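You operate a simulated robot arm through the tools that you are given. There is no shell and no other tool. Be economical: measure what you need, move in short steps, check, and stop when the job is done.

You are at the controls of a simulated two-armed robot. One attempt, no reset.

JOB
Pick up the blue-band spring with one hand, pass it to the other hand and put it on the low shelf of the white bench. Put the carton that says "seals" from the top of the white bench on the yellow panel and the carton labelled "bulbs" on the grey card. Take the tyre gauge and leave it on top of the thick spacer. Fetch the large white brake pad and stand it on the low shelf of the orange bench. Put the purple pin in the blue tub. The order is free. Set down upright: carton, large white brake pad.

It is judged by the outcome, as a careful person would: the job done as asked, and still so three seconds after it is handed in. It fails if anything else is knocked over, pushed out of place, dropped, spilled or broken. A push-on lid holds only when it is set on centred and level and pressed home; a screw cap is set on level and turned clockwise until tight.

ROBOT AND FRAMES
Two 7-joint arms with fingered hands on one trunk, on a base that drives. Base frame: it is fixed to the floor where the robot stands at the start and does not move with it; the origin is under the middle of the robot, x ahead of it, y to its left, z up. Lengths are in mm, angles in degrees, forces in N, time in s.
The left shoulder is at the start at [70, 169, 1268], the right one opposite. With the tool pointing down near the work surface each hand reaches from about 100 to 680 mm from the robot's upright axis, wherever it stands, measured 20 degrees to its own side. Places, roughly: blue tub (24x17x11 cm) [-1300, 5400, 1100]; blue-band spring (5x5x12 cm) [500, -200, 900]; bulb carton, fuse carton, seal carton [500, -250, 1000]; grey card [500, -500, 1000]; large white brake pad [500, 1750, 1000]; low shelf of the orange bench [600, 2400, 200]; low shelf of the white bench [600, 300, 200]; purple pin (3x3x6 cm) [-1300, 5200, 1100]; thick spacer [750, -500, 1000]; tyre gauge [500, -500, 1000]; yellow panel [500, 0, 1000]. Payload 3.4 kg a hand.
Tool frame (each hand has its own): the origin (TCP) lies between the finger pads and is the grasp point; the fingertips stand 23 mm ahead of it; z points along the fingers, y is the line along which they close. The gripper opens to 116 mm. The gripper's body begins 65 mm behind the TCP. The gripper is a hand of 4 fingers: y runs from the thumb to the fingers, the wrist lies at [0, 0, -211] in the tool frame, and closing takes about 1.5 s.
Orientation is told as [roll, pitch, yaw] about the base's x, y, z axes, in that order, counted from this pose: with the fingers straight down and closing along the base's y, the tool's x points along the base's -x, its y along +y and its z along -z.

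CONTROLS
- The arms move only by the tool play_rows. It takes "left_moves", "right_moves" or both (then of equal length, played together; a hand with none holds still); each is a list that holds one entry, the list of rows, each a list of 6 numbers: the shift along the tool's x, y, z in cm, then the turn, a rotation vector about the tool's x, y, z in rad. In form: [[[x, y, z, ax, ay, az], ...]]. A call has 1 to 20 rows; each row shifts and turns the commanded pose from where the row before left it, along the tool's axes as they then stand. "left_claw" and "right_claw" are, for a hand that has rows, the opening, from 0 (shut) to 1 (fully open), set as the call begins (left out, the last holds). A row lasts 0.2 s, in which the tool goes at most 50 mm and 8.6 degrees; a call with a longer step from one row to the next is refused whole, and so is a gripper value outside its range. A pose out of reach is approached as far as the arm can. The call stops where the force on the tool passes 40 N (or 10 N more than at its start, if that is more) or the arm is blocked; 0.2 s more then pass. The fingers move at their own pace (about 153 mm/s each) and stop on an object; they squeeze with about 29 N. The grip force told is the motor's: it shows also when the fingers shut on nothing. Time passes only in rows, and 0.2 s behind the last, so rows that do not move let the fingers close. It gives the time, the measured TCP pose, the force on the tool (base axes), the opening and the grip force at its end, in the units of the frame above (readings bear some noise), with the torque about the TCP (base axes, N m) and any sound that the robot's microphone picked up, and new pictures: "show" is both (left out), scene, wrist or none (wrist: the cameras of the hands that moved).
- Cameras (640 x 400 px; columns grow to the right, rows downward): "scene" is now at [115.1, -28.8, 1465]; the picture's right is [-0.42, -0.91, 0.00], its down [-0.76, 0.35, -0.54] and it looks along [0.49, -0.23, -0.84] (base axes); focal length 284 px, centre (320, 200). "left" rides on the left gripper at [-68, 1, -90] in its tool frame; the picture's right is [-0.01, -1.00, 0.00], its down [0.79, -0.01, -0.61] and it looks along [0.61, -0.01, 0.79] (tool axes); focal length 251 px, centre (320, 200). "right" rides on the right gripper at [68, 1, -90] in its tool frame; the picture's right is [-0.01, 1.00, 0.00], its down [-0.80, -0.01, -0.61] and it looks along [-0.61, -0.01, 0.80] (tool axes); focal length 251 px, centre (320, 200). There is no depth. A picture from a camera that has moved, and an enlarged one, comes with that camera's place and axes in the base frame and with its lens.
- move_column(by): slides the trunk up (or, below 0, down) by that many mm; the arms and the scene camera ride with it, the base frame stays. It gives what a move gives, with no picture.
- drive_base(legs): drives the robot by 1 to 6 legs, each [ahead, left, turn to the left] in mm, mm and degrees, along the robot's own axes; the way and the turn of a leg run together, so that a leg with both is an arc; at most 1500 mm and 180 degrees a leg. The arms and the cameras ride along, it lands a little off, and it stops where it bumps. It gives what a move gives, and a new picture of the scene camera.
- move_fingers(finger1, finger2, finger3, thumb_bend, hand): sets how far each is bent, from 0 (flat) to 1 (curled in); at 0.3 the hand is open as for a grip, at 0.7 the pads meet at the TCP. One left out holds its place. A second passes; each finger stops where it meets its share of the squeeze, and holds until it gets a number again. A gripper value or a shape takes the hand back. It gives what a move gives, with no picture; readings hold the bend of each and the force on the fingers (four entries, about 0 where the hand has none), thumb and palm.
- preshape(shape, hand): the hand has 4 fingers and takes this shape, open, in about a second: jaw (thumb against the fingers, like two jaws); tri (thumb and two fingers); tip (a fingertip pinch); poke (one finger out to press); point (the index stretched); flat (the hand flat); cup (the hand cupped); fist (a fist). The gripper value then closes the fingers along that shape, each until it touches; the sizes above hold for jaw. It gives what a move gives, with no picture.
- aim_head(pan, tilt): turns the head with the scene camera to pan (to the left, within 86 degrees either way) and tilt (down, from -29 to 69), counted from straight ahead of the robot. It gives what a move gives, and a new picture of the scene camera.
- inspect(camera, box): a new picture of the part [left, top, right, bottom] of that camera's present view, enlarged. No time passes.
- close_job(): hands the job in; it is judged then, once.

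Work in short steps. Places have to be worked out from the pictures, the camera data and where the tool is seen: move nearer, look again, correct. Check each grasp and each placing, and mend what went wrong. You have 196 turns and 260 pictures in all, those below and enlarged ones among them. Open the grippers and draw the arms clear of the work before you hand the job in, unless the task says otherwise.

The tools are called after "Emit:" as name(argument=value, ...) on one line, values as JSON. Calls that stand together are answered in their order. play_rows: Moves the arms, as the interface text tells. Its arguments: {"type":"object","properties":{"left_moves":{"type":"array","items":{"type":"array","items":{"type":"array","items":{"type":"number"}}}},"left_claw":{"type":"number"},"right_moves":{"type":"array","items":{"type":"array","items":{"type":"array","items":{"type":"number"}}}},"right_claw":{"type":"number"},"show":{"type":"string","enum":["both","scene","wrist","none"]}},"required":[]} The other tools are called the same way: move_column (by) slides the trunk up or down; preshape (shape, hand) gives the hand a shape; move_fingers (finger1, finger2, finger3, thumb_bend, hand) moves the fingers one by one; drive_base (legs) drives the base; aim_head (pan, tilt) turns the head that bears the scene camera; inspect (camera, box) takes an enlarged picture of a part of a camera's view; close_job () hands the job in.

At the start:

```text
time_s: 0.0
left_tool_pos: [472.8, -4.1, 1144.1]
left_tool_rot: [0.0, 0.0, 0.0]
left_contact_force: [-0.5, -0.7, 0.3]
left_moment: [0.01, 0.02, 0.01]
left_opening: 115.8
left_finger_force: 0.0
left_shape: jaw
left_bend: [0.3, 0.3, 0.3, 0.3]
left_finger forces: [0.0, 0.0, 0.0, 0.0, 0.0, 0.1]
right_tool_pos: [298.9, -405.8, 1165.7]
right_tool_rot: [0.0, -0.1, 0.0]
right_contact_force: [-0.7, -0.4, -0.2]
right_moment: [0.02, 0.01, -0.02]
right_opening: 115.6
right_finger_force: 0.2
right_shape: jaw
right_bend: [0.3, 0.3, 0.3, 0.3]
right_finger forces: [0.1, 0.1, 0.0, 0.1, 0.1, 0.0]
trunk travel left (down, up): [-775.0, 165.0]
robot x, y, heading: [-1.4, 2.8, 0.1]
head pan, tilt: [-24.8, 57.1]
```

scene: 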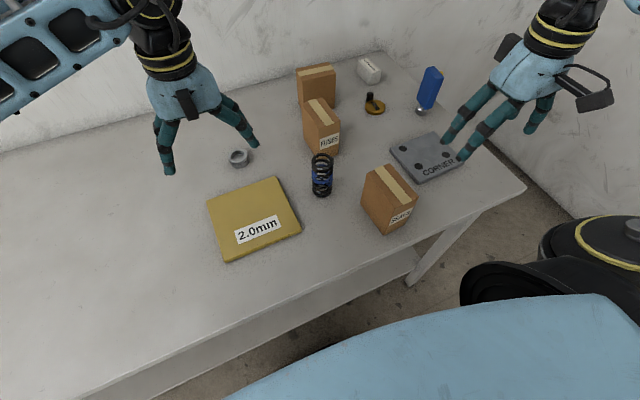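
right: 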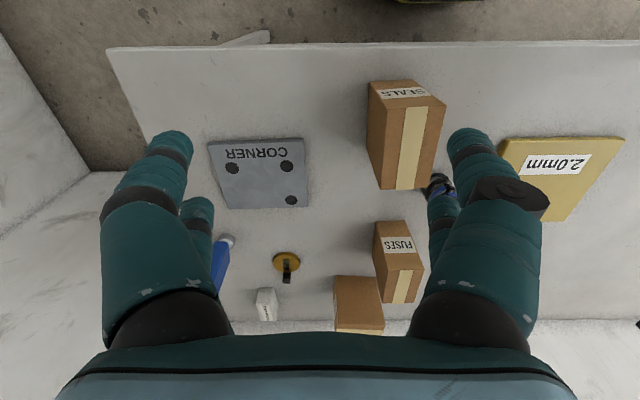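
left: 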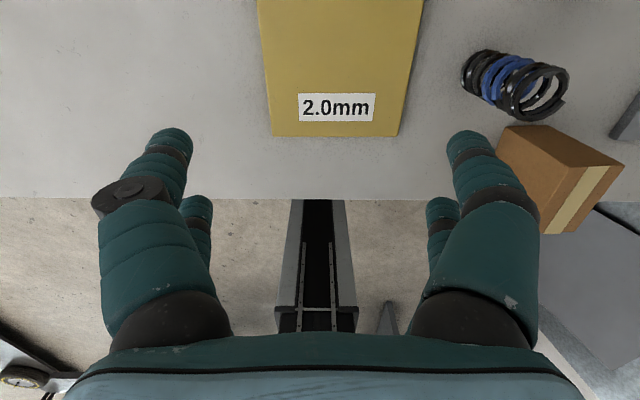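

I start by looking closer at the bench top to identify items.

Emit:
inspect(camera="scene", box=[200, 40, 520, 260])

Emit:
inspect(camera="right", box=[180, 70, 480, 340])

```text
1.82 times, centred on (360, 150) of scene
camera zoom: at [115.1, -28.8, 1465.0], right [-0.42, -0.91, 0.0], down [-0.76, 0.35, -0.54], along [0.49, -0.23, -0.84], focal length 516 px, centre (247, 291)
```

zoom: 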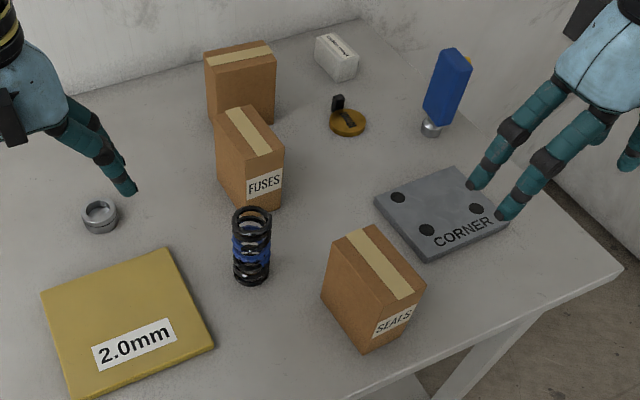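

```text
1.48 times, centred on (330, 205) of right
camera zoom: at [231.1, -405.8, 1257.1], right [0.01, 1.0, 0.0], down [0.8, -0.01, 0.61], along [0.61, -0.01, -0.8], focal length 372 px, centre (305, 193)
```

zoom: 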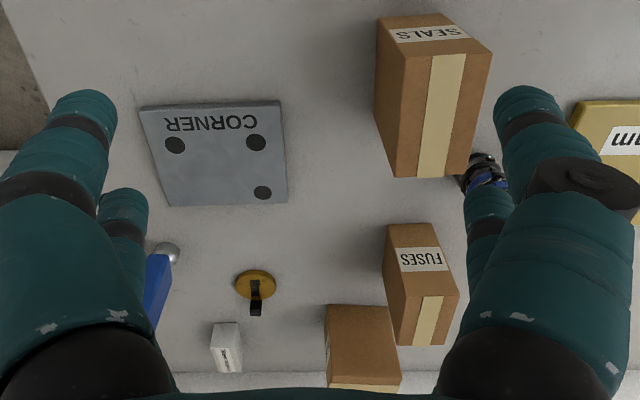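

Now a close look at the disc, white box and blue item.

Emit:
inspect(camera="scene", box=[340, 40, 460, 130])

Emit:
inspect(camera="right", box=[190, 220, 310, 330])

Emit:
aim_head(pan=60, tilt=30)

```text
4.44 times, centred on (400, 85) of scene
camera zoom: at [115.1, -28.8, 1465.0], right [-0.42, -0.91, 0.0], down [-0.76, 0.35, -0.54], along [0.49, -0.23, -0.84], focal length 1262 px, centre (-36, 711)
```

zoom: 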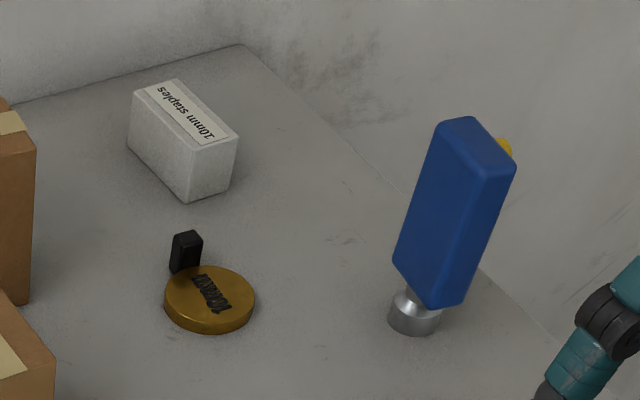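

```text
3.64 times, centred on (250, 275) of right
camera zoom: at [231.1, -405.8, 1257.1], right [0.01, 1.0, 0.0], down [0.8, -0.01, 0.61], along [0.61, -0.01, -0.8], focal length 914 px, centre (574, -73)
```

zoom: 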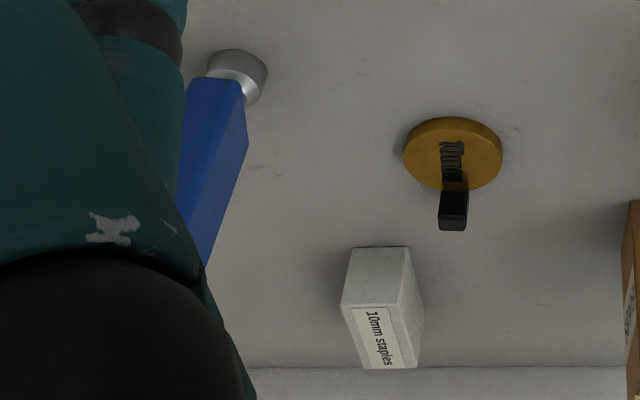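

```text
time_s: 1.6
left_tool_pos: [472.8, -3.3, 1144.4]
left_tool_rot: [0.1, 0.0, 0.0]
left_contact_force: [0.3, -0.1, -0.5]
left_moment: [-0.03, -0.03, 0.02]
left_opening: 115.9
left_finger_force: 0.1
left_shape: jaw
left_bend: [0.3, 0.3, 0.3, 0.3]
left_finger forces: [0.0, 0.0, 0.0, 0.0, 0.0, 0.0]
right_tool_pos: [300.4, -404.3, 1165.0]
right_tool_rot: [0.0, 0.1, 0.0]
right_contact_force: [0.0, -0.7, -0.1]
right_moment: [0.01, -0.02, -0.01]
right_opening: 115.8
right_finger_force: 0.1
right_shape: jaw
right_bend: [0.3, 0.3, 0.3, 0.3]
right_finger forces: [0.1, 0.0, 0.0, 0.0, 0.0, 0.1]
trunk travel left (down, up): [-775.0, 165.0]
robot x, y, heading: [2.9, 1.2, 0.0]
head pan, tilt: [60.0, 30.0]
camera scene: at [97.0, 78.8, 1503.6], right [0.87, -0.5, 0.0], down [-0.25, -0.43, -0.87], along [0.43, 0.75, -0.5], focal length 284 px, centre (320, 200)
```

scene: 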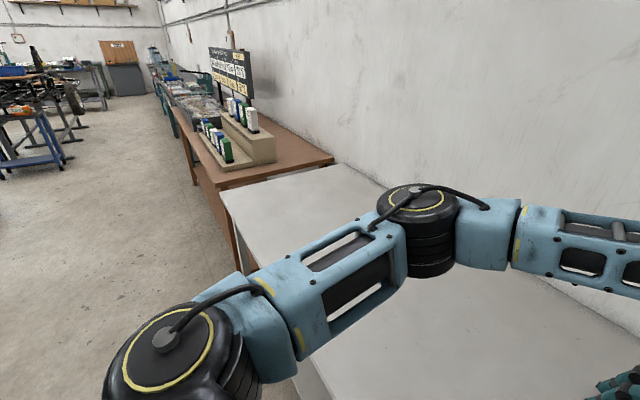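

The third carton must be bulbs, at x≈800: far. I check the gap between base and bench, and look toward the orange bench low.

Emit:
aim_head(pan=0, tilt=69)

Emit:
aim_head(pan=-70, tilt=50)

```text
time_s: 2.9
left_tool_pos: [474.4, -2.7, 1145.6]
left_tool_rot: [0.0, 0.0, 0.0]
left_contact_force: [0.8, 0.4, 0.0]
left_moment: [0.01, 0.0, 0.01]
left_opening: 115.8
left_finger_force: 0.0
left_shape: jaw
left_bend: [0.3, 0.3, 0.3, 0.3]
left_finger forces: [0.1, 0.0, 0.1, 0.0, 0.1, 0.1]
right_tool_pos: [299.0, -404.6, 1165.0]
right_tool_rot: [0.0, -0.1, 0.0]
right_contact_force: [-0.9, -0.4, -0.5]
right_moment: [0.02, -0.01, -0.01]
right_opening: 116.0
right_finger_force: 0.1
right_shape: jaw
right_bend: [0.3, 0.3, 0.3, 0.3]
right_finger forces: [0.0, 0.0, 0.0, 0.0, 0.1, 0.0]
trunk travel left (down, up): [-775.0, 165.0]
robot x, y, heading: [-3.5, 1.3, -0.1]
head pan, tilt: [0.0, 68.8]
camera scene: at [107.7, 0.6, 1452.2], right [0.0, -1.0, 0.0], down [-0.93, 0.0, -0.36], along [0.36, 0.0, -0.93], focal length 284 px, centre (320, 200)
```

scene: 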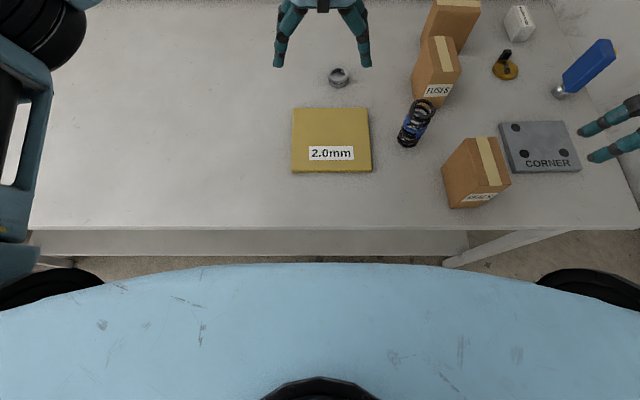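

```text
time_s: 4.3
left_tool_pos: [473.1, -4.1, 1145.8]
left_tool_rot: [0.0, 0.0, 0.0]
left_contact_force: [0.0, -0.7, -1.0]
left_moment: [0.03, 0.04, 0.02]
left_opening: 115.9
left_finger_force: 0.0
left_shape: jaw
left_bend: [0.3, 0.3, 0.3, 0.3]
left_finger forces: [0.1, 0.1, 0.1, 0.1, 0.1, 0.0]
right_tool_pos: [299.5, -405.6, 1165.3]
right_tool_rot: [-0.1, 0.1, 0.1]
right_contact_force: [0.0, -1.0, -0.2]
right_moment: [0.02, 0.01, 0.03]
right_opening: 116.2
right_finger_force: 0.2
right_shape: jaw
right_bend: [0.3, 0.3, 0.3, 0.3]
right_finger forces: [0.1, 0.0, 0.0, 0.0, 0.1, 0.0]
trunk travel left (down, up): [-775.0, 165.0]
robot x, y, heading: [-1.1, 0.4, 0.1]
head pan, tilt: [-70.0, 50.0]
camera scene: at [78.1, -71.8, 1474.1], right [-0.94, -0.34, 0.0], down [-0.26, 0.72, -0.64], along [0.22, -0.6, -0.77], focal length 284 px, centre (320, 200)
```

scene: 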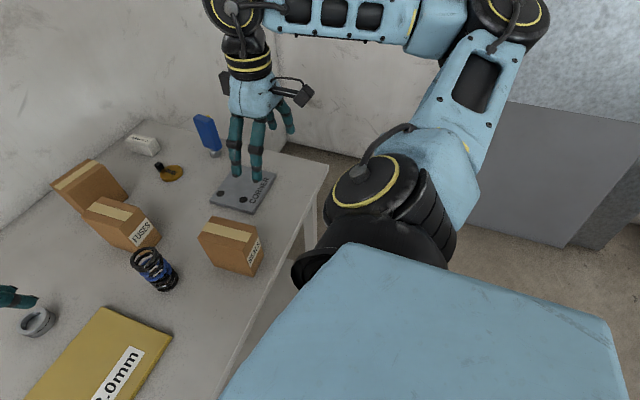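

The blue item stands upright at about (622,-604), the brass disc at (695,-487). I move the right hand ahead high for a close look with its camera.

Emit:
play_rows(right_moves=[[[-4.5, -1, 0, 0, 0, 0], [-4.5, -1, 0, 0, 0, 0], [-4.5, -1, 0, 0, 0, 0], [-4.5, -1, 0, 0, 0, 0], [0, 0, 0, 0, 0, 0]]], show="wrist")

```text
time_s: 5.5
left_tool_pos: [472.4, -3.8, 1145.3]
left_tool_rot: [0.1, 0.0, -0.1]
left_contact_force: [-0.1, -0.3, -0.1]
left_moment: [0.02, 0.01, 0.01]
left_opening: 116.0
left_finger_force: 0.0
left_shape: jaw
left_bend: [0.3, 0.3, 0.3, 0.3]
left_finger forces: [0.0, 0.0, 0.0, 0.0, 0.1, 0.0]
right_tool_pos: [480.1, -446.9, 1166.1]
right_tool_rot: [-0.1, 0.0, 0.0]
right_contact_force: [0.1, 0.8, 0.7]
right_moment: [-0.02, -0.01, -0.03]
right_opening: 116.1
right_finger_force: 0.1
right_shape: jaw
right_bend: [0.3, 0.3, 0.3, 0.3]
right_finger forces: [0.0, 0.1, 0.0, 0.0, 0.0, 0.1]
trunk travel left (down, up): [-775.0, 165.0]
robot x, y, heading: [-1.2, -1.4, 0.3]
head pan, tilt: [-70.0, 50.0]
camera right: at [410.9, -447.7, 1258.3], right [0.01, 1.0, 0.0], down [0.79, -0.01, 0.61], along [0.61, 0.0, -0.79], focal length 251 px, centre (320, 200)
```

right: 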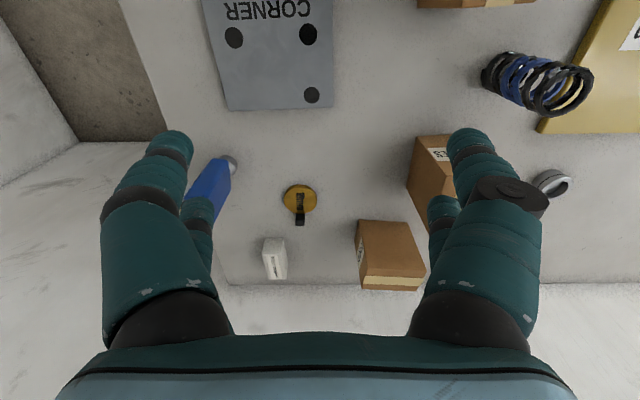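

Emit:
inspect(camera="right", box=[190, 130, 430, 300])

Emit:
inspect(camera="right", box=[270, 170, 330, 240])

```text
2.35 times, centred on (310, 215) of right
camera zoom: at [410.9, -447.7, 1258.3], right [0.01, 1.0, 0.0], down [0.79, -0.01, 0.61], along [0.61, 0.0, -0.79], focal length 592 px, centre (344, 165)
```

zoom: 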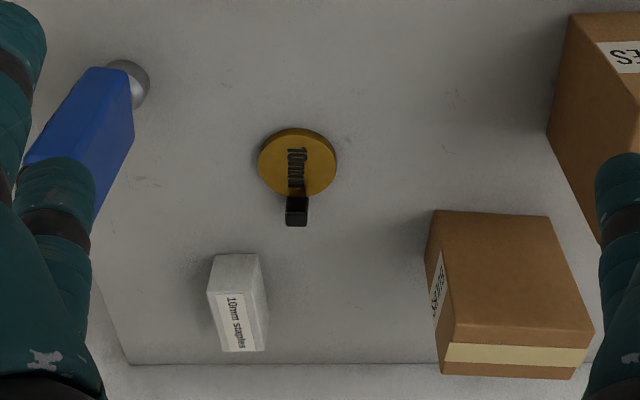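

```text
5.71 times, centred on (300, 205) of right
camera zoom: at [410.9, -447.7, 1258.3], right [0.01, 1.0, 0.0], down [0.79, -0.01, 0.61], along [0.61, 0.0, -0.79], focal length 1437 px, centre (434, 171)
```

zoom: 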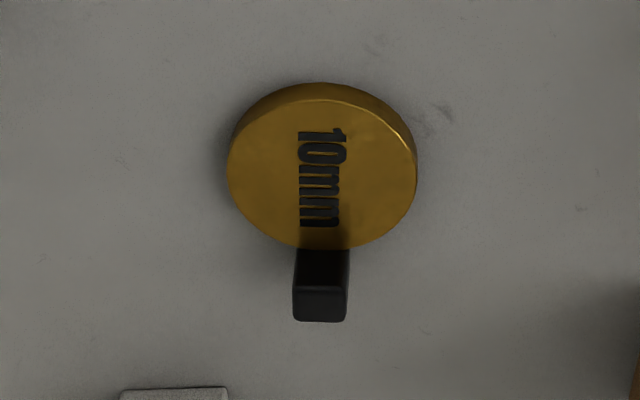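

The disc reads "10mm" – the thick spacer; the carton behind has its label on its -y side (bulbs). The seals carton is at about (355,-303), 95×52×130. I bring the right hand above it and move the left hand aside.

Emit:
play_rows(right_moves=[[[3.2, 3.5, 0, 0, 0, 0], [3.2, 3.5, 0, 0, 0, 0], [3.2, 3.5, 1, 0, 0, 0], [2.8, 3.5, 1, 0, 0, 0], [0, 0, 1, 0, 0, 0], [0, 0, 0, 0, 0, 0]]], left_moves=[[[0, 5, -1, 0, 0, 0], [0, 5, -1, 0, 0, 0], [0, 5, 0, 0, 0, 0], [0, 5, 0, 0, 0, 0], [0, 3, 0, 0, 0, 0], [0, 0, 0, 0, 0, 0]]], show="none")

Emit:
aim_head(pan=-20, tilt=60)

Emit:
inspect(camera="right", box=[160, 50, 480, 250])

```text
refused: row 1 steps farther than a row can; nothing moved
```

```text
time_s: 6.7
left_tool_pos: [473.6, -3.9, 1146.2]
left_tool_rot: [0.0, -0.1, 0.0]
left_contact_force: [-0.4, -0.7, 0.3]
left_moment: [-0.01, -0.01, -0.02]
left_opening: 115.7
left_finger_force: 0.0
left_shape: jaw
left_bend: [0.3, 0.3, 0.3, 0.3]
left_finger forces: [0.1, 0.0, 0.0, 0.0, 0.0, 0.1]
right_tool_pos: [478.9, -446.6, 1167.0]
right_tool_rot: [0.0, 0.0, 0.0]
right_contact_force: [-0.4, 0.3, -1.1]
right_moment: [0.01, 0.02, 0.01]
right_opening: 116.1
right_finger_force: 0.1
right_shape: jaw
right_bend: [0.3, 0.3, 0.3, 0.3]
right_finger forces: [0.1, 0.1, 0.1, 0.0, 0.0, 0.1]
trunk travel left (down, up): [-775.0, 165.0]
robot x, y, heading: [2.6, 3.4, -0.3]
head pan, tilt: [-20.0, 60.0]
camera scene: at [114.3, -22.4, 1461.5], right [-0.34, -0.94, 0.0], down [-0.81, 0.3, -0.5], along [0.47, -0.17, -0.87], focal length 284 px, centre (320, 200)
```

scene: 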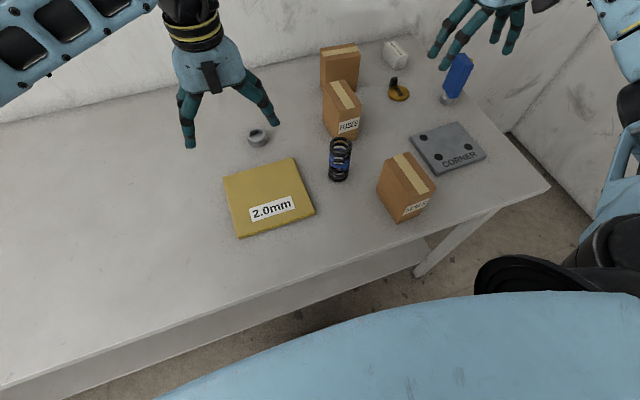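

```text
2.00 times, centred on (320, 150) of right
camera zoom: at [410.7, -447.3, 1258.2], right [0.01, 1.0, 0.0], down [0.79, -0.01, 0.61], along [0.61, -0.01, -0.8], focal length 503 px, centre (320, 300)
```

zoom: 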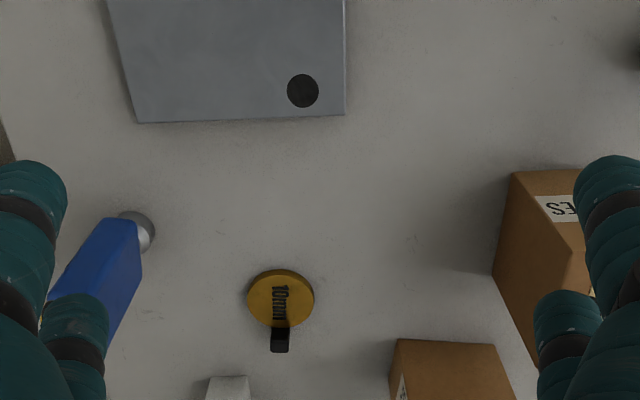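

The left rows were slightly too long; repeat with smaller steps.

Emit:
play_rows(right_moves=[[[3.2, 3.5, 0, 0, 0, 0], [3.2, 3.5, 0, 0, 0, 0], [3.2, 3.5, 1, 0, 0, 0], [2.8, 3.5, 1, 0, 0, 0], [0, 0, 1, 0, 0, 0], [0, 0, 0, 0, 0, 0]]], left_moves=[[[0, 4.5, -1, 0, 0, 0], [0, 4.5, -1, 0, 0, 0], [0, 4.5, 0, 0, 0, 0], [0, 4.5, 0, 0, 0, 0], [0, 4.5, 0, 0, 0, 0], [0, 0, 0, 0, 0, 0]]])

```text
time_s: 8.1
left_tool_pos: [472.8, 221.5, 1166.0]
left_tool_rot: [0.0, 0.0, 0.0]
left_contact_force: [-0.1, -0.4, -0.6]
left_moment: [0.01, -0.01, 0.0]
left_opening: 116.0
left_finger_force: 0.1
left_shape: jaw
left_bend: [0.3, 0.3, 0.3, 0.3]
left_finger forces: [0.0, 0.0, 0.1, 0.0, 0.0, 0.1]
right_tool_pos: [353.2, -306.3, 1135.5]
right_tool_rot: [0.1, 0.1, -0.1]
right_contact_force: [0.6, -0.6, 0.4]
right_moment: [-0.01, 0.0, -0.04]
right_opening: 115.8
right_finger_force: 0.2
right_shape: jaw
right_bend: [0.3, 0.3, 0.3, 0.3]
right_finger forces: [0.1, 0.0, 0.0, 0.1, 0.0, 0.0]
trunk travel left (down, up): [-775.0, 165.0]
robot x, y, heading: [0.1, -4.4, 0.2]
head pan, tilt: [-20.0, 60.0]
camera scene: at [114.8, -23.6, 1461.4], right [-0.34, -0.94, 0.0], down [-0.81, 0.3, -0.5], along [0.47, -0.17, -0.87], focal length 284 px, centre (320, 200)
camera right: at [284.8, -306.2, 1226.9], right [0.01, 1.0, 0.0], down [0.8, -0.01, 0.61], along [0.61, 0.0, -0.8], focal length 251 px, centre (320, 200)
camera left: at [542.2, 221.2, 1254.9], right [0.01, -1.0, 0.0], down [-0.79, -0.01, 0.61], along [-0.61, 0.0, -0.79], focal length 251 px, centre (320, 200)
```

scene: 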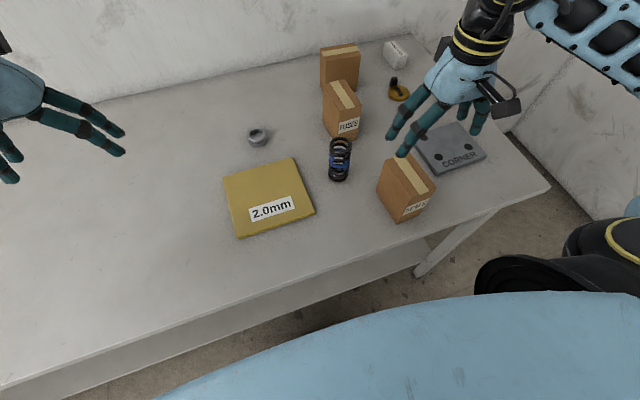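
right: 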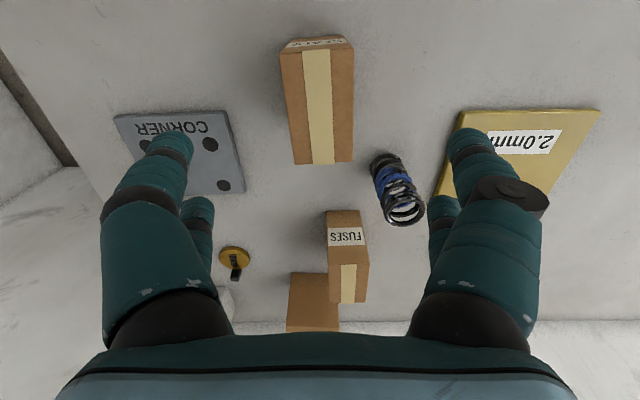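
left: 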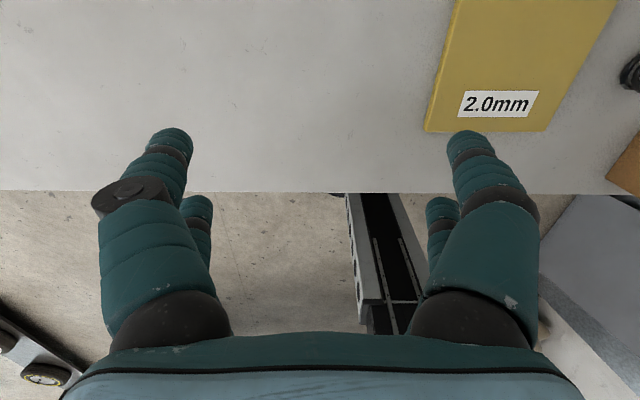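

The carton is centred at about (356,-301), top z≈1010. I descend straight to z≈965 and close.

Emit:
play_rows(right_moves=[[[-0.2, 0.5, 4.5, 0, 0, 0], [0, 0, 4.5, 0, 0, 0], [0, 0, 4, 0, 0, 0], [0, 0, 4, 0, 0, 0], [0, 0, 0, 0, 0, 0]]], show="both")

```text
time_s: 9.3
left_tool_pos: [473.9, 221.8, 1165.1]
left_tool_rot: [0.0, -0.1, 0.0]
left_contact_force: [-0.2, -0.2, -0.2]
left_moment: [-0.01, -0.01, 0.02]
left_opening: 116.0
left_finger_force: 0.0
left_shape: jaw
left_bend: [0.3, 0.3, 0.3, 0.3]
left_finger forces: [0.1, 0.1, 0.1, 0.0, 0.0, 0.1]
right_tool_pos: [354.6, -299.8, 968.8]
right_tool_rot: [0.1, -0.1, 0.0]
right_contact_force: [0.8, 0.0, -0.2]
right_moment: [-0.01, 0.0, 0.01]
right_opening: 116.0
right_finger_force: 0.0
right_shape: jaw
right_bend: [0.3, 0.3, 0.3, 0.3]
right_finger forces: [0.0, 0.1, 0.0, 0.0, 0.1, 0.1]
trunk travel left (down, up): [-775.0, 165.0]
robot x, y, heading: [-5.3, 3.2, -0.2]
head pan, tilt: [-20.0, 60.0]
camera scene: at [114.2, -22.2, 1461.5], right [-0.34, -0.94, 0.0], down [-0.81, 0.3, -0.5], along [0.47, -0.17, -0.87], focal length 284 px, centre (320, 200)
camera right: at [287.1, -300.3, 1059.2], right [0.01, 1.0, 0.0], down [0.79, -0.01, 0.61], along [0.61, -0.01, -0.79], focal length 251 px, centre (320, 200)
```

scene: 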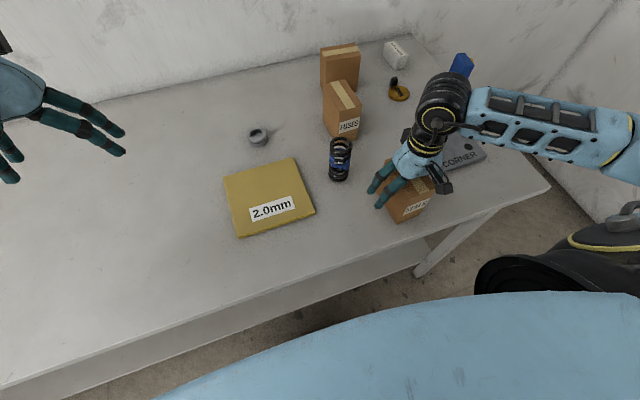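
right: 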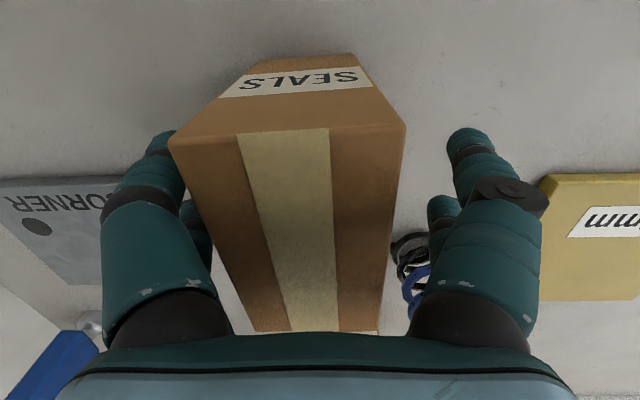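

Box is yawed ~4°; align, then close on it.

Emit:
play_rows(right_moves=[[[0, -0.4, 0.3, 0, 0, -0.07], [0, 0, 0, 0, 0, 0]]], show="none")

Emit:
play_rows(right_moves=[[[0, 0, 0, 0, 0, 0], [0, 0, 0, 0, 0, 0], [0, 0, 0, 0, 0, 0], [0, 0, 0, 0, 0, 0], [0, 0, 0, 0, 0, 0], [0, 0, 0, 0, 0, 0], [0, 0, 0, 0, 0, 0], [0, 0, 0, 0, 0, 0]]], right_claw=0, show="wrist")

```text
time_s: 9.9
left_tool_pos: [473.6, 222.8, 1165.4]
left_tool_rot: [0.0, 0.0, 0.0]
left_contact_force: [-0.4, 0.1, -0.9]
left_moment: [0.02, 0.03, -0.02]
left_opening: 115.9
left_finger_force: 0.1
left_shape: jaw
left_bend: [0.3, 0.3, 0.3, 0.3]
left_finger forces: [0.0, 0.0, 0.0, 0.1, 0.1, 0.1]
right_tool_pos: [358.3, -303.8, 963.6]
right_tool_rot: [0.0, 0.0, 4.0]
right_contact_force: [-0.7, 0.2, 0.1]
right_moment: [-0.02, -0.01, -0.02]
right_opening: 115.7
right_finger_force: 0.0
right_shape: jaw
right_bend: [0.3, 0.3, 0.3, 0.3]
right_finger forces: [0.1, 0.0, 0.0, 0.0, 0.0, 0.0]
trunk travel left (down, up): [-775.0, 165.0]
robot x, y, heading: [2.6, 2.8, -0.3]
head pan, tilt: [-20.0, 60.0]
```

```text
time_s: 11.7
left_tool_pos: [473.3, 223.7, 1166.6]
left_tool_rot: [0.0, 0.0, 0.0]
left_contact_force: [-0.5, -0.6, 0.3]
left_moment: [0.02, 0.0, -0.02]
left_opening: 116.1
left_finger_force: 0.0
left_shape: jaw
left_bend: [0.3, 0.3, 0.3, 0.3]
left_finger forces: [0.0, 0.0, 0.0, 0.1, 0.0, 0.0]
right_tool_pos: [357.4, -303.8, 963.1]
right_tool_rot: [-0.1, 0.0, 4.1]
right_contact_force: [-0.4, 0.2, 0.1]
right_moment: [0.01, 0.0, 0.01]
right_opening: 52.9
right_finger_force: 29.0
right_shape: jaw
right_bend: [0.73, 0.73, 0.73, 0.76]
right_finger forces: [26.5, 26.3, 26.3, 0.0, 26.5, 0.0]
trunk travel left (down, up): [-775.0, 165.0]
robot x, y, heading: [-1.3, 0.6, -0.1]
head pan, tilt: [-20.0, 60.0]
camera right: at [288.9, -309.3, 1055.6], right [-0.06, 1.0, 0.0], down [0.79, 0.05, 0.61], along [0.61, 0.04, -0.8], focal length 251 px, centre (320, 200)
```

right: 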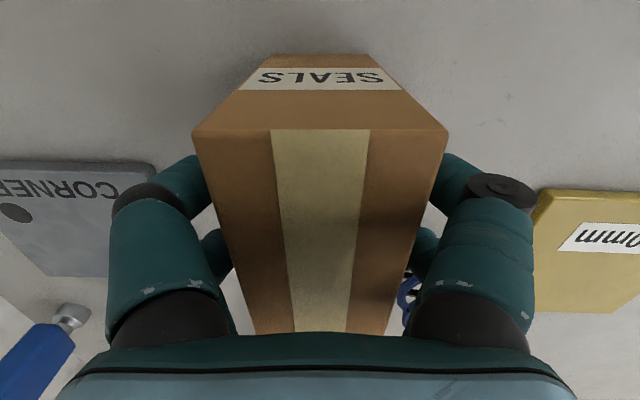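

Good grip (53 mm). Lift and carry over the panel's front, left hand staying clear.

Emit:
play_rows(right_moves=[[[0, 0, -2, 0, 0, 0], [0, 0, -4.5, 0, 0, 0], [0, 0, -4.5, 0, 0, 0], [0, 0, -4, 0, 0, 0.07], [0, 4.8, 0, 0, 0, 0], [0, 4.8, 0, 0, 0, 0], [0, 4.8, 0, 0, 0, 0], [-2, 4.4, 0, 0, 0, 0], [-3, 4, 0, 0, 0, 0], [-3.4, 3.5, 0, 0, 0, 0], [-3.5, 1.4, 0, 0, 0, 0], [0, 0, 0, 0, 0, 0]]], show="both")

```text
time_s: 14.3
left_tool_pos: [472.5, 222.1, 1166.1]
left_tool_rot: [0.0, 0.0, 0.1]
left_contact_force: [-0.9, 0.4, -0.7]
left_moment: [-0.02, -0.03, 0.01]
left_opening: 115.9
left_finger_force: 0.0
left_shape: jaw
left_bend: [0.3, 0.3, 0.3, 0.3]
left_finger forces: [0.0, 0.0, 0.1, 0.1, 0.0, 0.0]
right_tool_pos: [477.6, -27.6, 1111.7]
right_tool_rot: [0.1, 0.0, 0.0]
right_contact_force: [-0.4, -0.9, -0.8]
right_moment: [0.03, 0.0, 0.03]
right_opening: 53.0
right_finger_force: 28.9
right_shape: jaw
right_bend: [0.73, 0.73, 0.73, 0.76]
right_finger forces: [26.4, 26.5, 26.4, 0.1, 26.5, 0.1]
trunk travel left (down, up): [-775.0, 165.0]
robot x, y, heading: [-3.0, 1.4, -0.1]
head pan, tilt: [-20.0, 60.0]
camera scene: at [114.1, -22.7, 1461.5], right [-0.34, -0.94, 0.0], down [-0.81, 0.3, -0.5], along [0.47, -0.17, -0.87], focal length 284 px, centre (320, 200)
camera right: at [409.4, -28.6, 1203.5], right [0.01, 1.0, 0.0], down [0.79, -0.01, 0.61], along [0.61, -0.01, -0.79], focal length 251 px, centre (320, 200)
```

scene: 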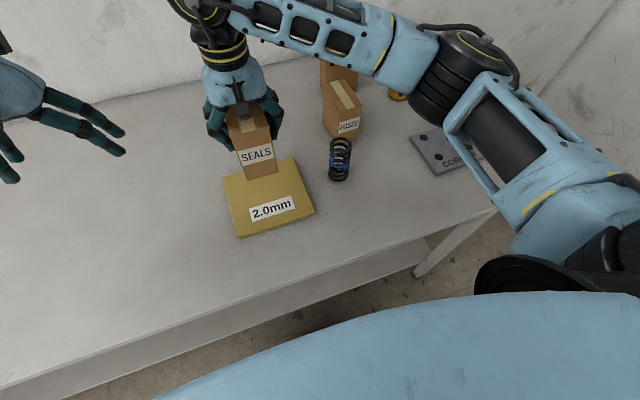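
right: 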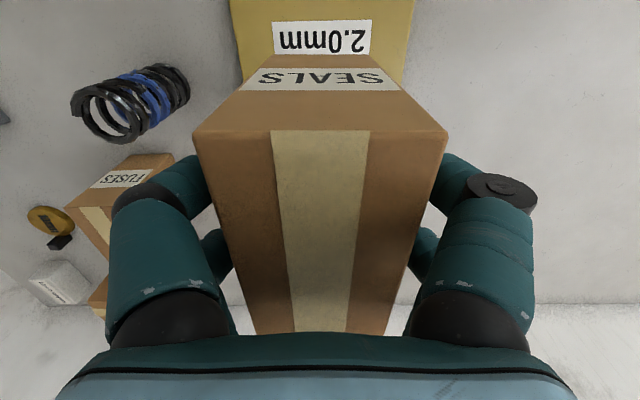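

Over the panel; lower most of the way.

Emit:
play_rows(right_moves=[[[0, 0, 4.5, 0, 0, 0], [0, 0, 4.5, 0, 0, 0], [0, 0, 2.8, 0, 0, 0], [0, 0, 0.7, 0, 0, 0], [0, 0, 0.3, 0, 0, 0], [0, 0, 0, 0, 0, 0]]], show="scene")

Emit:
inspect(camera="scene", box=[190, 90, 350, 250])

```text
time_s: 15.7
left_tool_pos: [473.0, 223.5, 1166.1]
left_tool_rot: [0.1, -0.1, 0.0]
left_contact_force: [-0.3, -0.3, -0.5]
left_moment: [0.02, -0.01, 0.0]
left_opening: 115.9
left_finger_force: 0.2
left_shape: jaw
left_bend: [0.3, 0.3, 0.3, 0.3]
left_finger forces: [0.1, 0.0, 0.1, 0.0, 0.0, 0.0]
right_tool_pos: [475.7, -27.0, 985.1]
right_tool_rot: [0.0, 0.0, 0.1]
right_contact_force: [-0.1, -0.2, -1.6]
right_moment: [0.01, -0.02, 0.01]
right_opening: 52.7
right_finger_force: 29.2
right_shape: jaw
right_bend: [0.73, 0.73, 0.73, 0.76]
right_finger forces: [26.4, 26.4, 26.5, 0.1, 26.5, 0.1]
trunk travel left (down, up): [-775.0, 165.0]
robot x, y, heading: [-1.7, 3.1, -0.1]
head pan, tilt: [-20.0, 60.0]
camera scene: at [114.6, -21.9, 1461.5], right [-0.34, -0.94, 0.0], down [-0.81, 0.3, -0.5], along [0.47, -0.17, -0.87], focal length 284 px, centre (320, 200)
```

scene: 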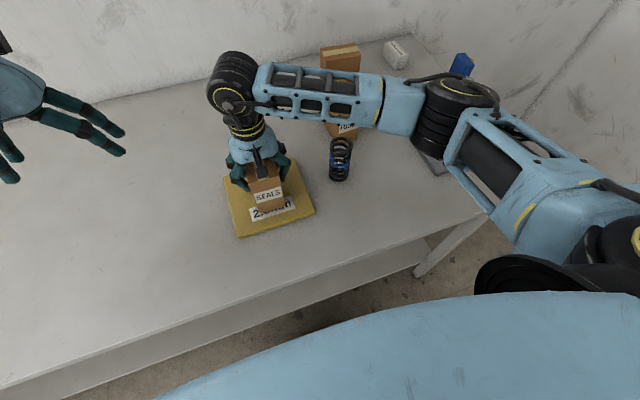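

```text
2.50 times, centred on (270, 170) of scene
camera zoom: at [114.6, -21.9, 1461.5], right [-0.34, -0.94, 0.0], down [-0.81, 0.3, -0.5], along [0.47, -0.17, -0.87], focal length 710 px, centre (445, 275)
```

zoom: 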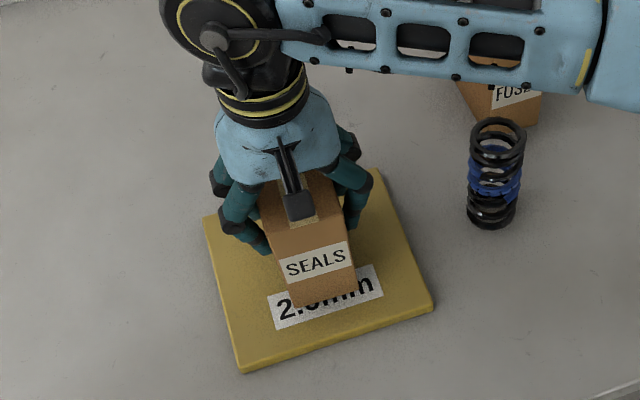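

Well placed over the panel. Lower in small steps until contact.

Emit:
play_rows(right_moves=[[[0, 0, 0.4, 0, 0, 0], [0, 0, 0.4, 0, 0, 0], [0, 0, 0, 0, 0, 0]]], show="none")

Emit:
play_rows(right_moves=[[[0, 0, 0.2, 0, 0, 0], [0, 0, 0.2, 0, 0, 0], [0, 0, 0, 0, 0, 0]]], show="none")

```text
time_s: 16.5
left_tool_pos: [471.6, 222.5, 1167.0]
left_tool_rot: [0.1, -0.1, 0.0]
left_contact_force: [-0.8, 0.5, -0.3]
left_moment: [0.02, -0.02, 0.01]
left_opening: 116.3
left_finger_force: 0.1
left_shape: jaw
left_bend: [0.3, 0.3, 0.3, 0.3]
left_finger forces: [0.1, 0.1, 0.0, 0.1, 0.0, 0.0]
right_tool_pos: [475.4, -26.7, 978.7]
right_tool_rot: [0.1, -0.1, 0.0]
right_contact_force: [2.8, -1.5, 15.0]
right_moment: [-0.07, -0.05, -0.01]
right_opening: 52.8
right_finger_force: 29.0
right_shape: jaw
right_bend: [0.73, 0.73, 0.73, 0.76]
right_finger forces: [27.8, 27.7, 27.8, 0.0, 28.2, 0.0]
trunk travel left (down, up): [-775.0, 165.0]
robot x, y, heading: [-1.0, 0.0, -0.0]
head pan, tilt: [-20.0, 60.0]
```

```text
time_s: 17.1
left_tool_pos: [470.3, 222.1, 1167.4]
left_tool_rot: [0.1, -0.2, 0.0]
left_contact_force: [-0.3, 1.0, 0.5]
left_moment: [0.0, -0.01, -0.01]
left_opening: 116.2
left_finger_force: 0.1
left_shape: jaw
left_bend: [0.3, 0.3, 0.3, 0.3]
left_finger forces: [0.1, 0.0, 0.0, 0.0, 0.0, 0.0]
right_tool_pos: [476.6, -26.5, 977.6]
right_tool_rot: [0.3, -0.6, -0.1]
right_contact_force: [-3.0, -2.5, 21.4]
right_moment: [-0.3, 0.13, 0.03]
right_opening: 52.6
right_finger_force: 28.6
right_shape: jaw
right_bend: [0.73, 0.73, 0.73, 0.77]
right_finger forces: [29.9, 29.3, 30.6, 0.0, 31.1, 0.1]
trunk travel left (down, up): [-775.0, 165.0]
robot x, y, heading: [-1.5, -1.4, -0.1]
head pan, tilt: [-20.0, 60.0]
stopped in row 2 (right hand): the force on the tool passed its limit (the readings are from after the stop); the commanded pose is now the measured one
```

It rests on the panel. Release, wait, then rise.

Emit:
play_rows(right_moves=[[[0, 0, -0.1, 0, 0, 0], [0, 0, 0, 0, 0, 0], [0, 0, 0, 0, 0, 0], [0, 0, 0, 0, 0, 0], [0, 0, 0, 0, 0, 0], [0, 0, -3, 0, 0, 0], [0, 0, -4.5, 0, 0, 0], [0, 0, -4.5, 0, 0, 0], [0, 0, -4, 0, 0, 0], [0, 0, 0, 0, 0, 0]]], right_claw=1, show="both")

```text
time_s: 19.3
left_tool_pos: [473.0, 223.7, 1165.9]
left_tool_rot: [-0.1, 0.0, 0.1]
left_contact_force: [0.1, 0.3, -0.3]
left_moment: [0.0, -0.02, 0.02]
left_opening: 116.1
left_finger_force: 0.0
left_shape: jaw
left_bend: [0.3, 0.3, 0.3, 0.3]
left_finger forces: [0.0, 0.0, 0.0, 0.0, 0.0, 0.0]
right_tool_pos: [479.1, -28.5, 1137.0]
right_tool_rot: [0.2, -0.3, -0.1]
right_contact_force: [0.2, -0.5, -0.6]
right_moment: [0.02, -0.01, -0.01]
right_opening: 116.0
right_finger_force: 0.1
right_shape: jaw
right_bend: [0.3, 0.3, 0.3, 0.3]
right_finger forces: [0.0, 0.1, 0.0, 0.1, 0.0, 0.0]
trunk travel left (down, up): [-775.0, 165.0]
robot x, y, heading: [-0.8, 1.6, -0.2]
head pan, tilt: [-20.0, 60.0]
camera scene: at [114.8, -22.2, 1461.5], right [-0.34, -0.94, 0.0], down [-0.81, 0.3, -0.5], along [0.47, -0.17, -0.87], focal length 284 px, centre (320, 200)
camera right: at [409.5, -29.8, 1228.6], right [0.01, 1.0, 0.0], down [0.79, -0.01, 0.61], along [0.61, 0.0, -0.79], focal length 251 px, centre (320, 200)
```

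scene: 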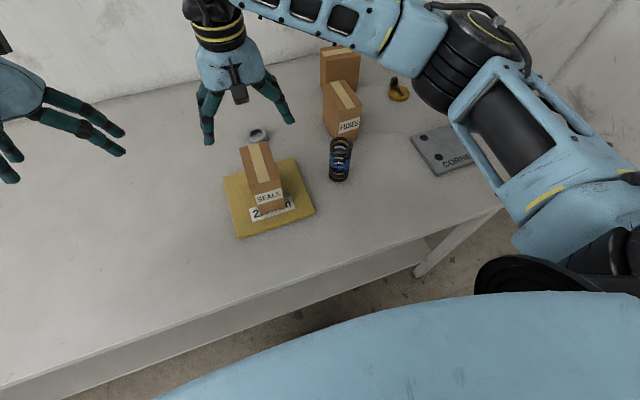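
right: 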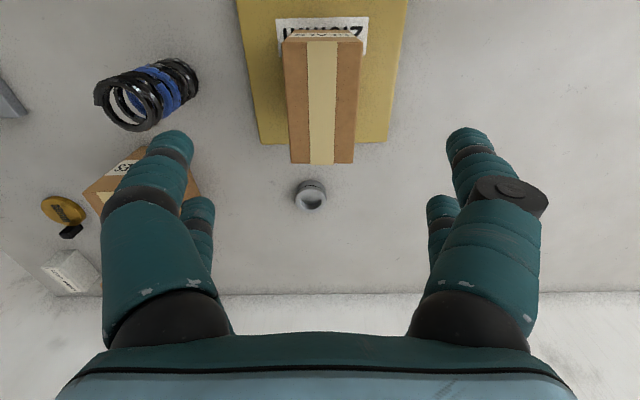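

Seals is upright on the panel. The bulbs carton, gauge and spacer lie further right; I drive the base 260 mm to the right so the right arm faces them.

Emit:
drive_base(legs=[[0, -260, 0]])

```text
time_s: 21.2
left_tool_pos: [472.3, -36.0, 1165.9]
left_tool_rot: [-0.1, -0.1, 0.4]
left_contact_force: [0.1, 1.0, 0.3]
left_moment: [0.02, -0.02, 0.05]
left_opening: 115.8
left_finger_force: 0.1
left_shape: jaw
left_bend: [0.3, 0.3, 0.3, 0.3]
left_finger forces: [0.0, 0.0, 0.1, 0.0, 0.0, 0.0]
right_tool_pos: [478.5, -287.3, 1138.4]
right_tool_rot: [0.0, -0.3, 0.3]
right_contact_force: [-0.5, -0.1, 0.6]
right_moment: [-0.01, 0.02, -0.01]
right_opening: 116.2
right_finger_force: 0.0
right_shape: jaw
right_bend: [0.3, 0.3, 0.3, 0.3]
right_finger forces: [0.1, 0.1, 0.0, 0.0, 0.1, 0.0]
trunk travel left (down, up): [-775.0, 165.0]
robot x, y, heading: [3.5, -261.6, 0.5]
head pan, tilt: [-20.0, 60.0]
camera scene: at [115.6, -283.2, 1461.5], right [-0.34, -0.94, 0.0], down [-0.82, 0.29, -0.5], along [0.47, -0.17, -0.87], focal length 284 px, centre (320, 200)
```

scene: 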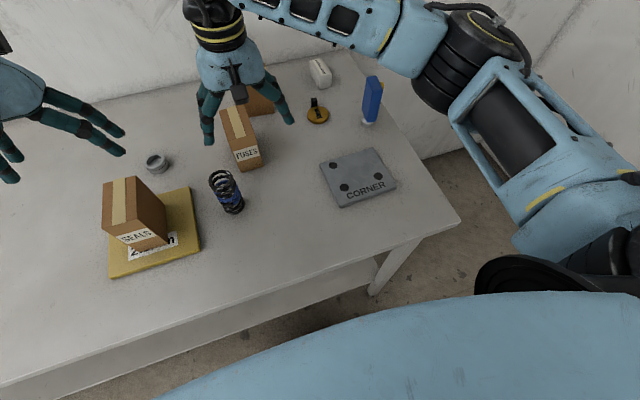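

Move the hand ahead and tilt it 30° forward for the far bulbs carton; look with the wrist camera.

Emit:
play_rows(right_moves=[[[-4.5, -1.3, -1, 0, 0, 0], [-4.5, -1.3, -1, 0, 0, 0], [-4, -1.2, 0, 0, -0.13, 0], [0, 0, 0, 0, -0.13, 0], [0, 0, 0, 0, -0.13, 0], [0, 0, 0, 0, -0.13, 0], [0, 0, 0, 0, 0, 0]]], show="both")

```text
time_s: 22.8
left_tool_pos: [472.0, -38.7, 1165.8]
left_tool_rot: [0.0, -0.1, 0.4]
left_contact_force: [0.9, 0.3, 0.6]
left_moment: [-0.01, 0.01, 0.03]
left_opening: 116.1
left_finger_force: 0.0
left_shape: jaw
left_bend: [0.3, 0.3, 0.3, 0.3]
left_finger forces: [0.0, 0.0, 0.0, 0.1, 0.1, 0.1]
right_tool_pos: [608.9, -326.0, 1157.3]
right_tool_rot: [0.2, -30.3, 0.4]
right_contact_force: [0.8, 0.2, 0.1]
right_moment: [-0.01, -0.01, 0.02]
right_opening: 115.7
right_finger_force: 0.1
right_shape: jaw
right_bend: [0.3, 0.3, 0.3, 0.3]
right_finger forces: [0.0, 0.0, 0.1, 0.0, 0.0, 0.0]
trunk travel left (down, up): [-775.0, 165.0]
robot x, y, heading: [-1.0, -261.3, 0.3]
head pan, tilt: [-20.0, 60.0]
camera scene: at [115.6, -284.7, 1461.5], right [-0.34, -0.94, 0.0], down [-0.82, 0.29, -0.5], along [0.47, -0.17, -0.87], focal length 284 px, centre (320, 200)
camera right: at [504.2, -327.5, 1202.5], right [0.0, 1.0, 0.01], down [0.38, -0.01, 0.92], along [0.92, 0.0, -0.38], focal length 251 px, centre (320, 200)
```

scene: 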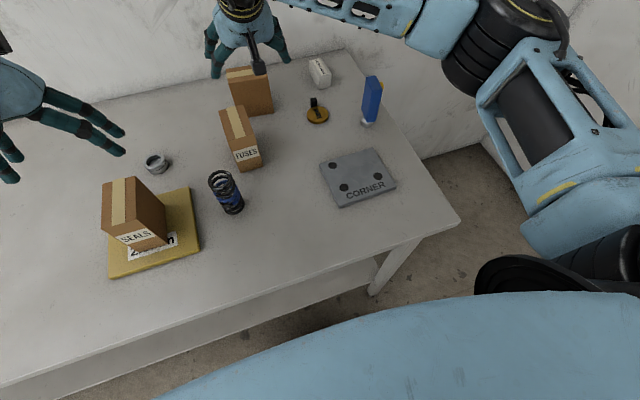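
right: 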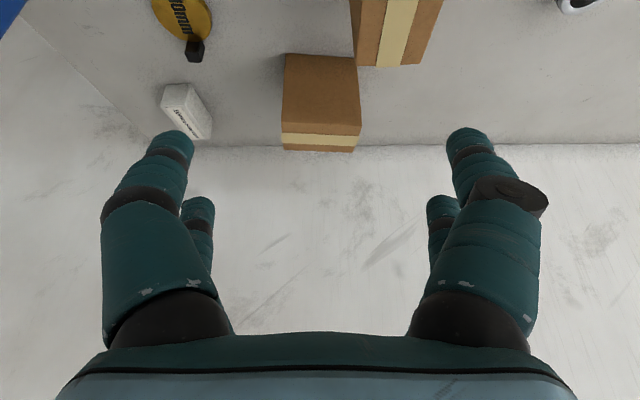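

Carton measured: x 752–790, y −376…−278, top 1015. Move the tilted hand above it.

Emit:
play_rows(right_moves=[[[-2.55, 0, 3.7, 0, 0, 0], [-2.55, 0, 3.7, 0, 0, 0], [-2.55, 0, 3.7, 0, 0, 0], [-2.55, 0, 3.7, 0, 0, 0], [0, 0, 0, 0, 0, 0]]], show="both")

```text
time_s: 24.0
left_tool_pos: [471.6, -39.7, 1166.8]
left_tool_rot: [0.0, 0.1, 0.4]
left_contact_force: [-0.6, 0.0, 0.8]
left_moment: [-0.03, 0.02, -0.01]
left_opening: 116.0
left_finger_force: 0.0
left_shape: jaw
left_bend: [0.3, 0.3, 0.3, 0.3]
left_finger forces: [0.0, 0.0, 0.0, 0.0, 0.0, 0.1]
right_tool_pos: [730.2, -328.2, 1086.4]
right_tool_rot: [0.2, -30.1, 0.2]
right_contact_force: [-0.9, -0.3, -0.1]
right_moment: [0.01, -0.02, -0.03]
right_opening: 116.0
right_finger_force: 0.0
right_shape: jaw
right_bend: [0.3, 0.3, 0.3, 0.3]
right_finger forces: [0.0, 0.1, 0.0, 0.0, 0.0, 0.0]
right hand out of reach, approached as far as the arm can: row 4
trunk travel left (down, up): [-775.0, 165.0]
robot x, y, heading: [-1.5, -265.0, 0.7]
head pan, tilt: [-20.0, 60.0]
camera scene: at [115.6, -286.0, 1461.5], right [-0.34, -0.94, 0.0], down [-0.82, 0.29, -0.5], along [0.47, -0.17, -0.87], focal length 284 px, centre (320, 200)
camera right: at [626.8, -329.6, 1130.8], right [0.0, 1.0, 0.01], down [0.38, -0.01, 0.92], along [0.92, 0.0, -0.38], focal length 251 px, centre (320, 200)
```

scene: 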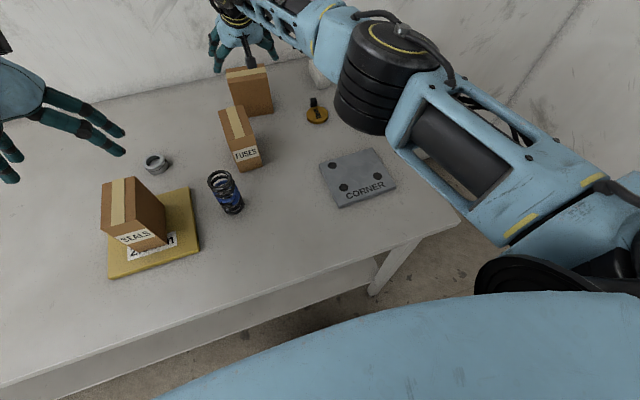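
right: 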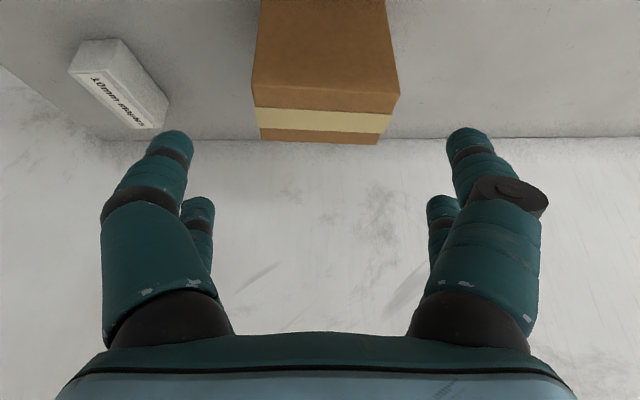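

At 30° the reach ends at x≈730. I will lower the trunk (shoulder level with the wrist), shift left a bit and use 45° tilt. First raise both hands clear.

Emit:
play_rows(right_moves=[[[1.65, 0, -3.85, 0, 0, 0], [1.65, 0, -3.85, 0, 0, 0], [1.65, 0, -3.85, 0, 0, 0], [1.65, 0, -3.85, 0, -0.13, 0], [1.65, 0, -3.85, 0, -0.13, 0], [0, 0, -3.85, 0, 0, 0]]], left_moves=[[[2, 2, -3, 0, 0, 0], [2, 2, -3, 0, 0, 0], [2, 2, -3, 0, 0, 0], [2, 2, -3, 0, 0, 0], [2, 2, -3, 0, 0, 0], [2, 2, -3, 0, 0, 0]]], show="none")

Emit:
move_column(by=-140)

Emit:
drive_base(legs=[[0, 90, 0]])

```text
time_s: 25.4
left_tool_pos: [350.9, 80.3, 1347.0]
left_tool_rot: [-0.1, -0.1, 0.3]
left_contact_force: [-0.3, 0.2, -0.4]
left_moment: [0.01, -0.04, 0.01]
left_opening: 116.0
left_finger_force: 0.0
left_shape: jaw
left_bend: [0.3, 0.3, 0.3, 0.3]
left_finger forces: [0.0, 0.1, 0.0, 0.0, 0.0, 0.0]
right_tool_pos: [529.5, -332.2, 1235.8]
right_tool_rot: [0.2, -45.2, 0.2]
right_contact_force: [0.4, -0.6, -0.6]
right_moment: [0.0, -0.01, -0.02]
right_opening: 115.7
right_finger_force: 0.0
right_shape: jaw
right_bend: [0.3, 0.3, 0.3, 0.3]
right_finger forces: [0.0, 0.1, 0.0, 0.0, 0.0, 0.0]
trunk travel left (down, up): [-775.0, 165.0]
robot x, y, heading: [-0.7, -264.4, 0.6]
head pan, tilt: [-20.0, 60.0]
```

```text
time_s: 27.0
left_tool_pos: [354.1, 81.2, 1207.5]
left_tool_rot: [0.0, 0.0, 0.4]
left_contact_force: [-0.4, -0.5, 0.3]
left_moment: [0.01, -0.01, 0.01]
left_opening: 116.1
left_finger_force: 0.1
left_shape: jaw
left_bend: [0.3, 0.3, 0.3, 0.3]
left_finger forces: [0.1, 0.0, 0.1, 0.0, 0.0, 0.0]
right_tool_pos: [533.0, -331.0, 1095.5]
right_tool_rot: [0.1, -45.1, 0.2]
right_contact_force: [-0.6, 0.2, -0.3]
right_moment: [-0.03, -0.01, 0.0]
right_opening: 115.9
right_finger_force: 0.0
right_shape: jaw
right_bend: [0.3, 0.3, 0.3, 0.3]
right_finger forces: [0.0, 0.0, 0.0, 0.0, 0.0, 0.0]
trunk travel left (down, up): [-635.0, 305.0]
robot x, y, heading: [1.8, -264.1, 0.2]
head pan, tilt: [-20.0, 60.0]
```

```text
time_s: 28.1
left_tool_pos: [354.3, 170.0, 1207.2]
left_tool_rot: [-0.1, 0.0, 0.3]
left_contact_force: [0.6, 0.4, 0.9]
left_moment: [-0.03, -0.01, 0.0]
left_opening: 115.9
left_finger_force: 0.1
left_shape: jaw
left_bend: [0.3, 0.3, 0.3, 0.3]
left_finger forces: [0.1, 0.0, 0.0, 0.1, 0.1, 0.1]
right_tool_pos: [531.7, -241.5, 1095.5]
right_tool_rot: [0.3, -45.0, 0.0]
right_contact_force: [0.1, 0.4, -0.9]
right_moment: [0.04, 0.0, 0.04]
right_opening: 116.1
right_finger_force: 0.0
right_shape: jaw
right_bend: [0.3, 0.3, 0.3, 0.3]
right_finger forces: [0.1, 0.0, 0.1, 0.0, 0.1, 0.0]
trunk travel left (down, up): [-635.0, 305.0]
robot x, y, heading: [-1.0, -171.0, 0.6]
head pan, tilt: [-20.0, 60.0]
camera scene: at [114.8, -194.9, 1321.5], right [-0.34, -0.94, 0.0], down [-0.82, 0.29, -0.5], along [0.47, -0.17, -0.87], focal length 284 px, centre (320, 200)
```

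scene: 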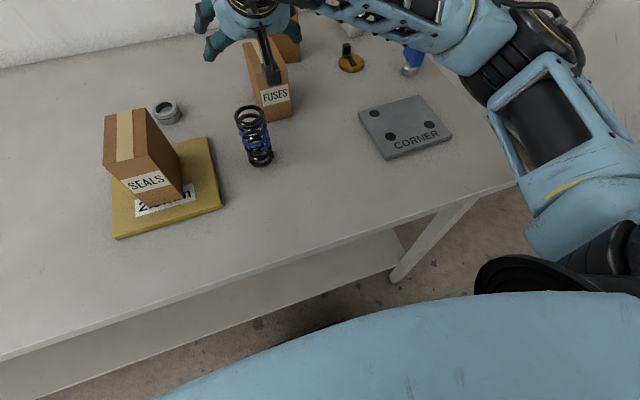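

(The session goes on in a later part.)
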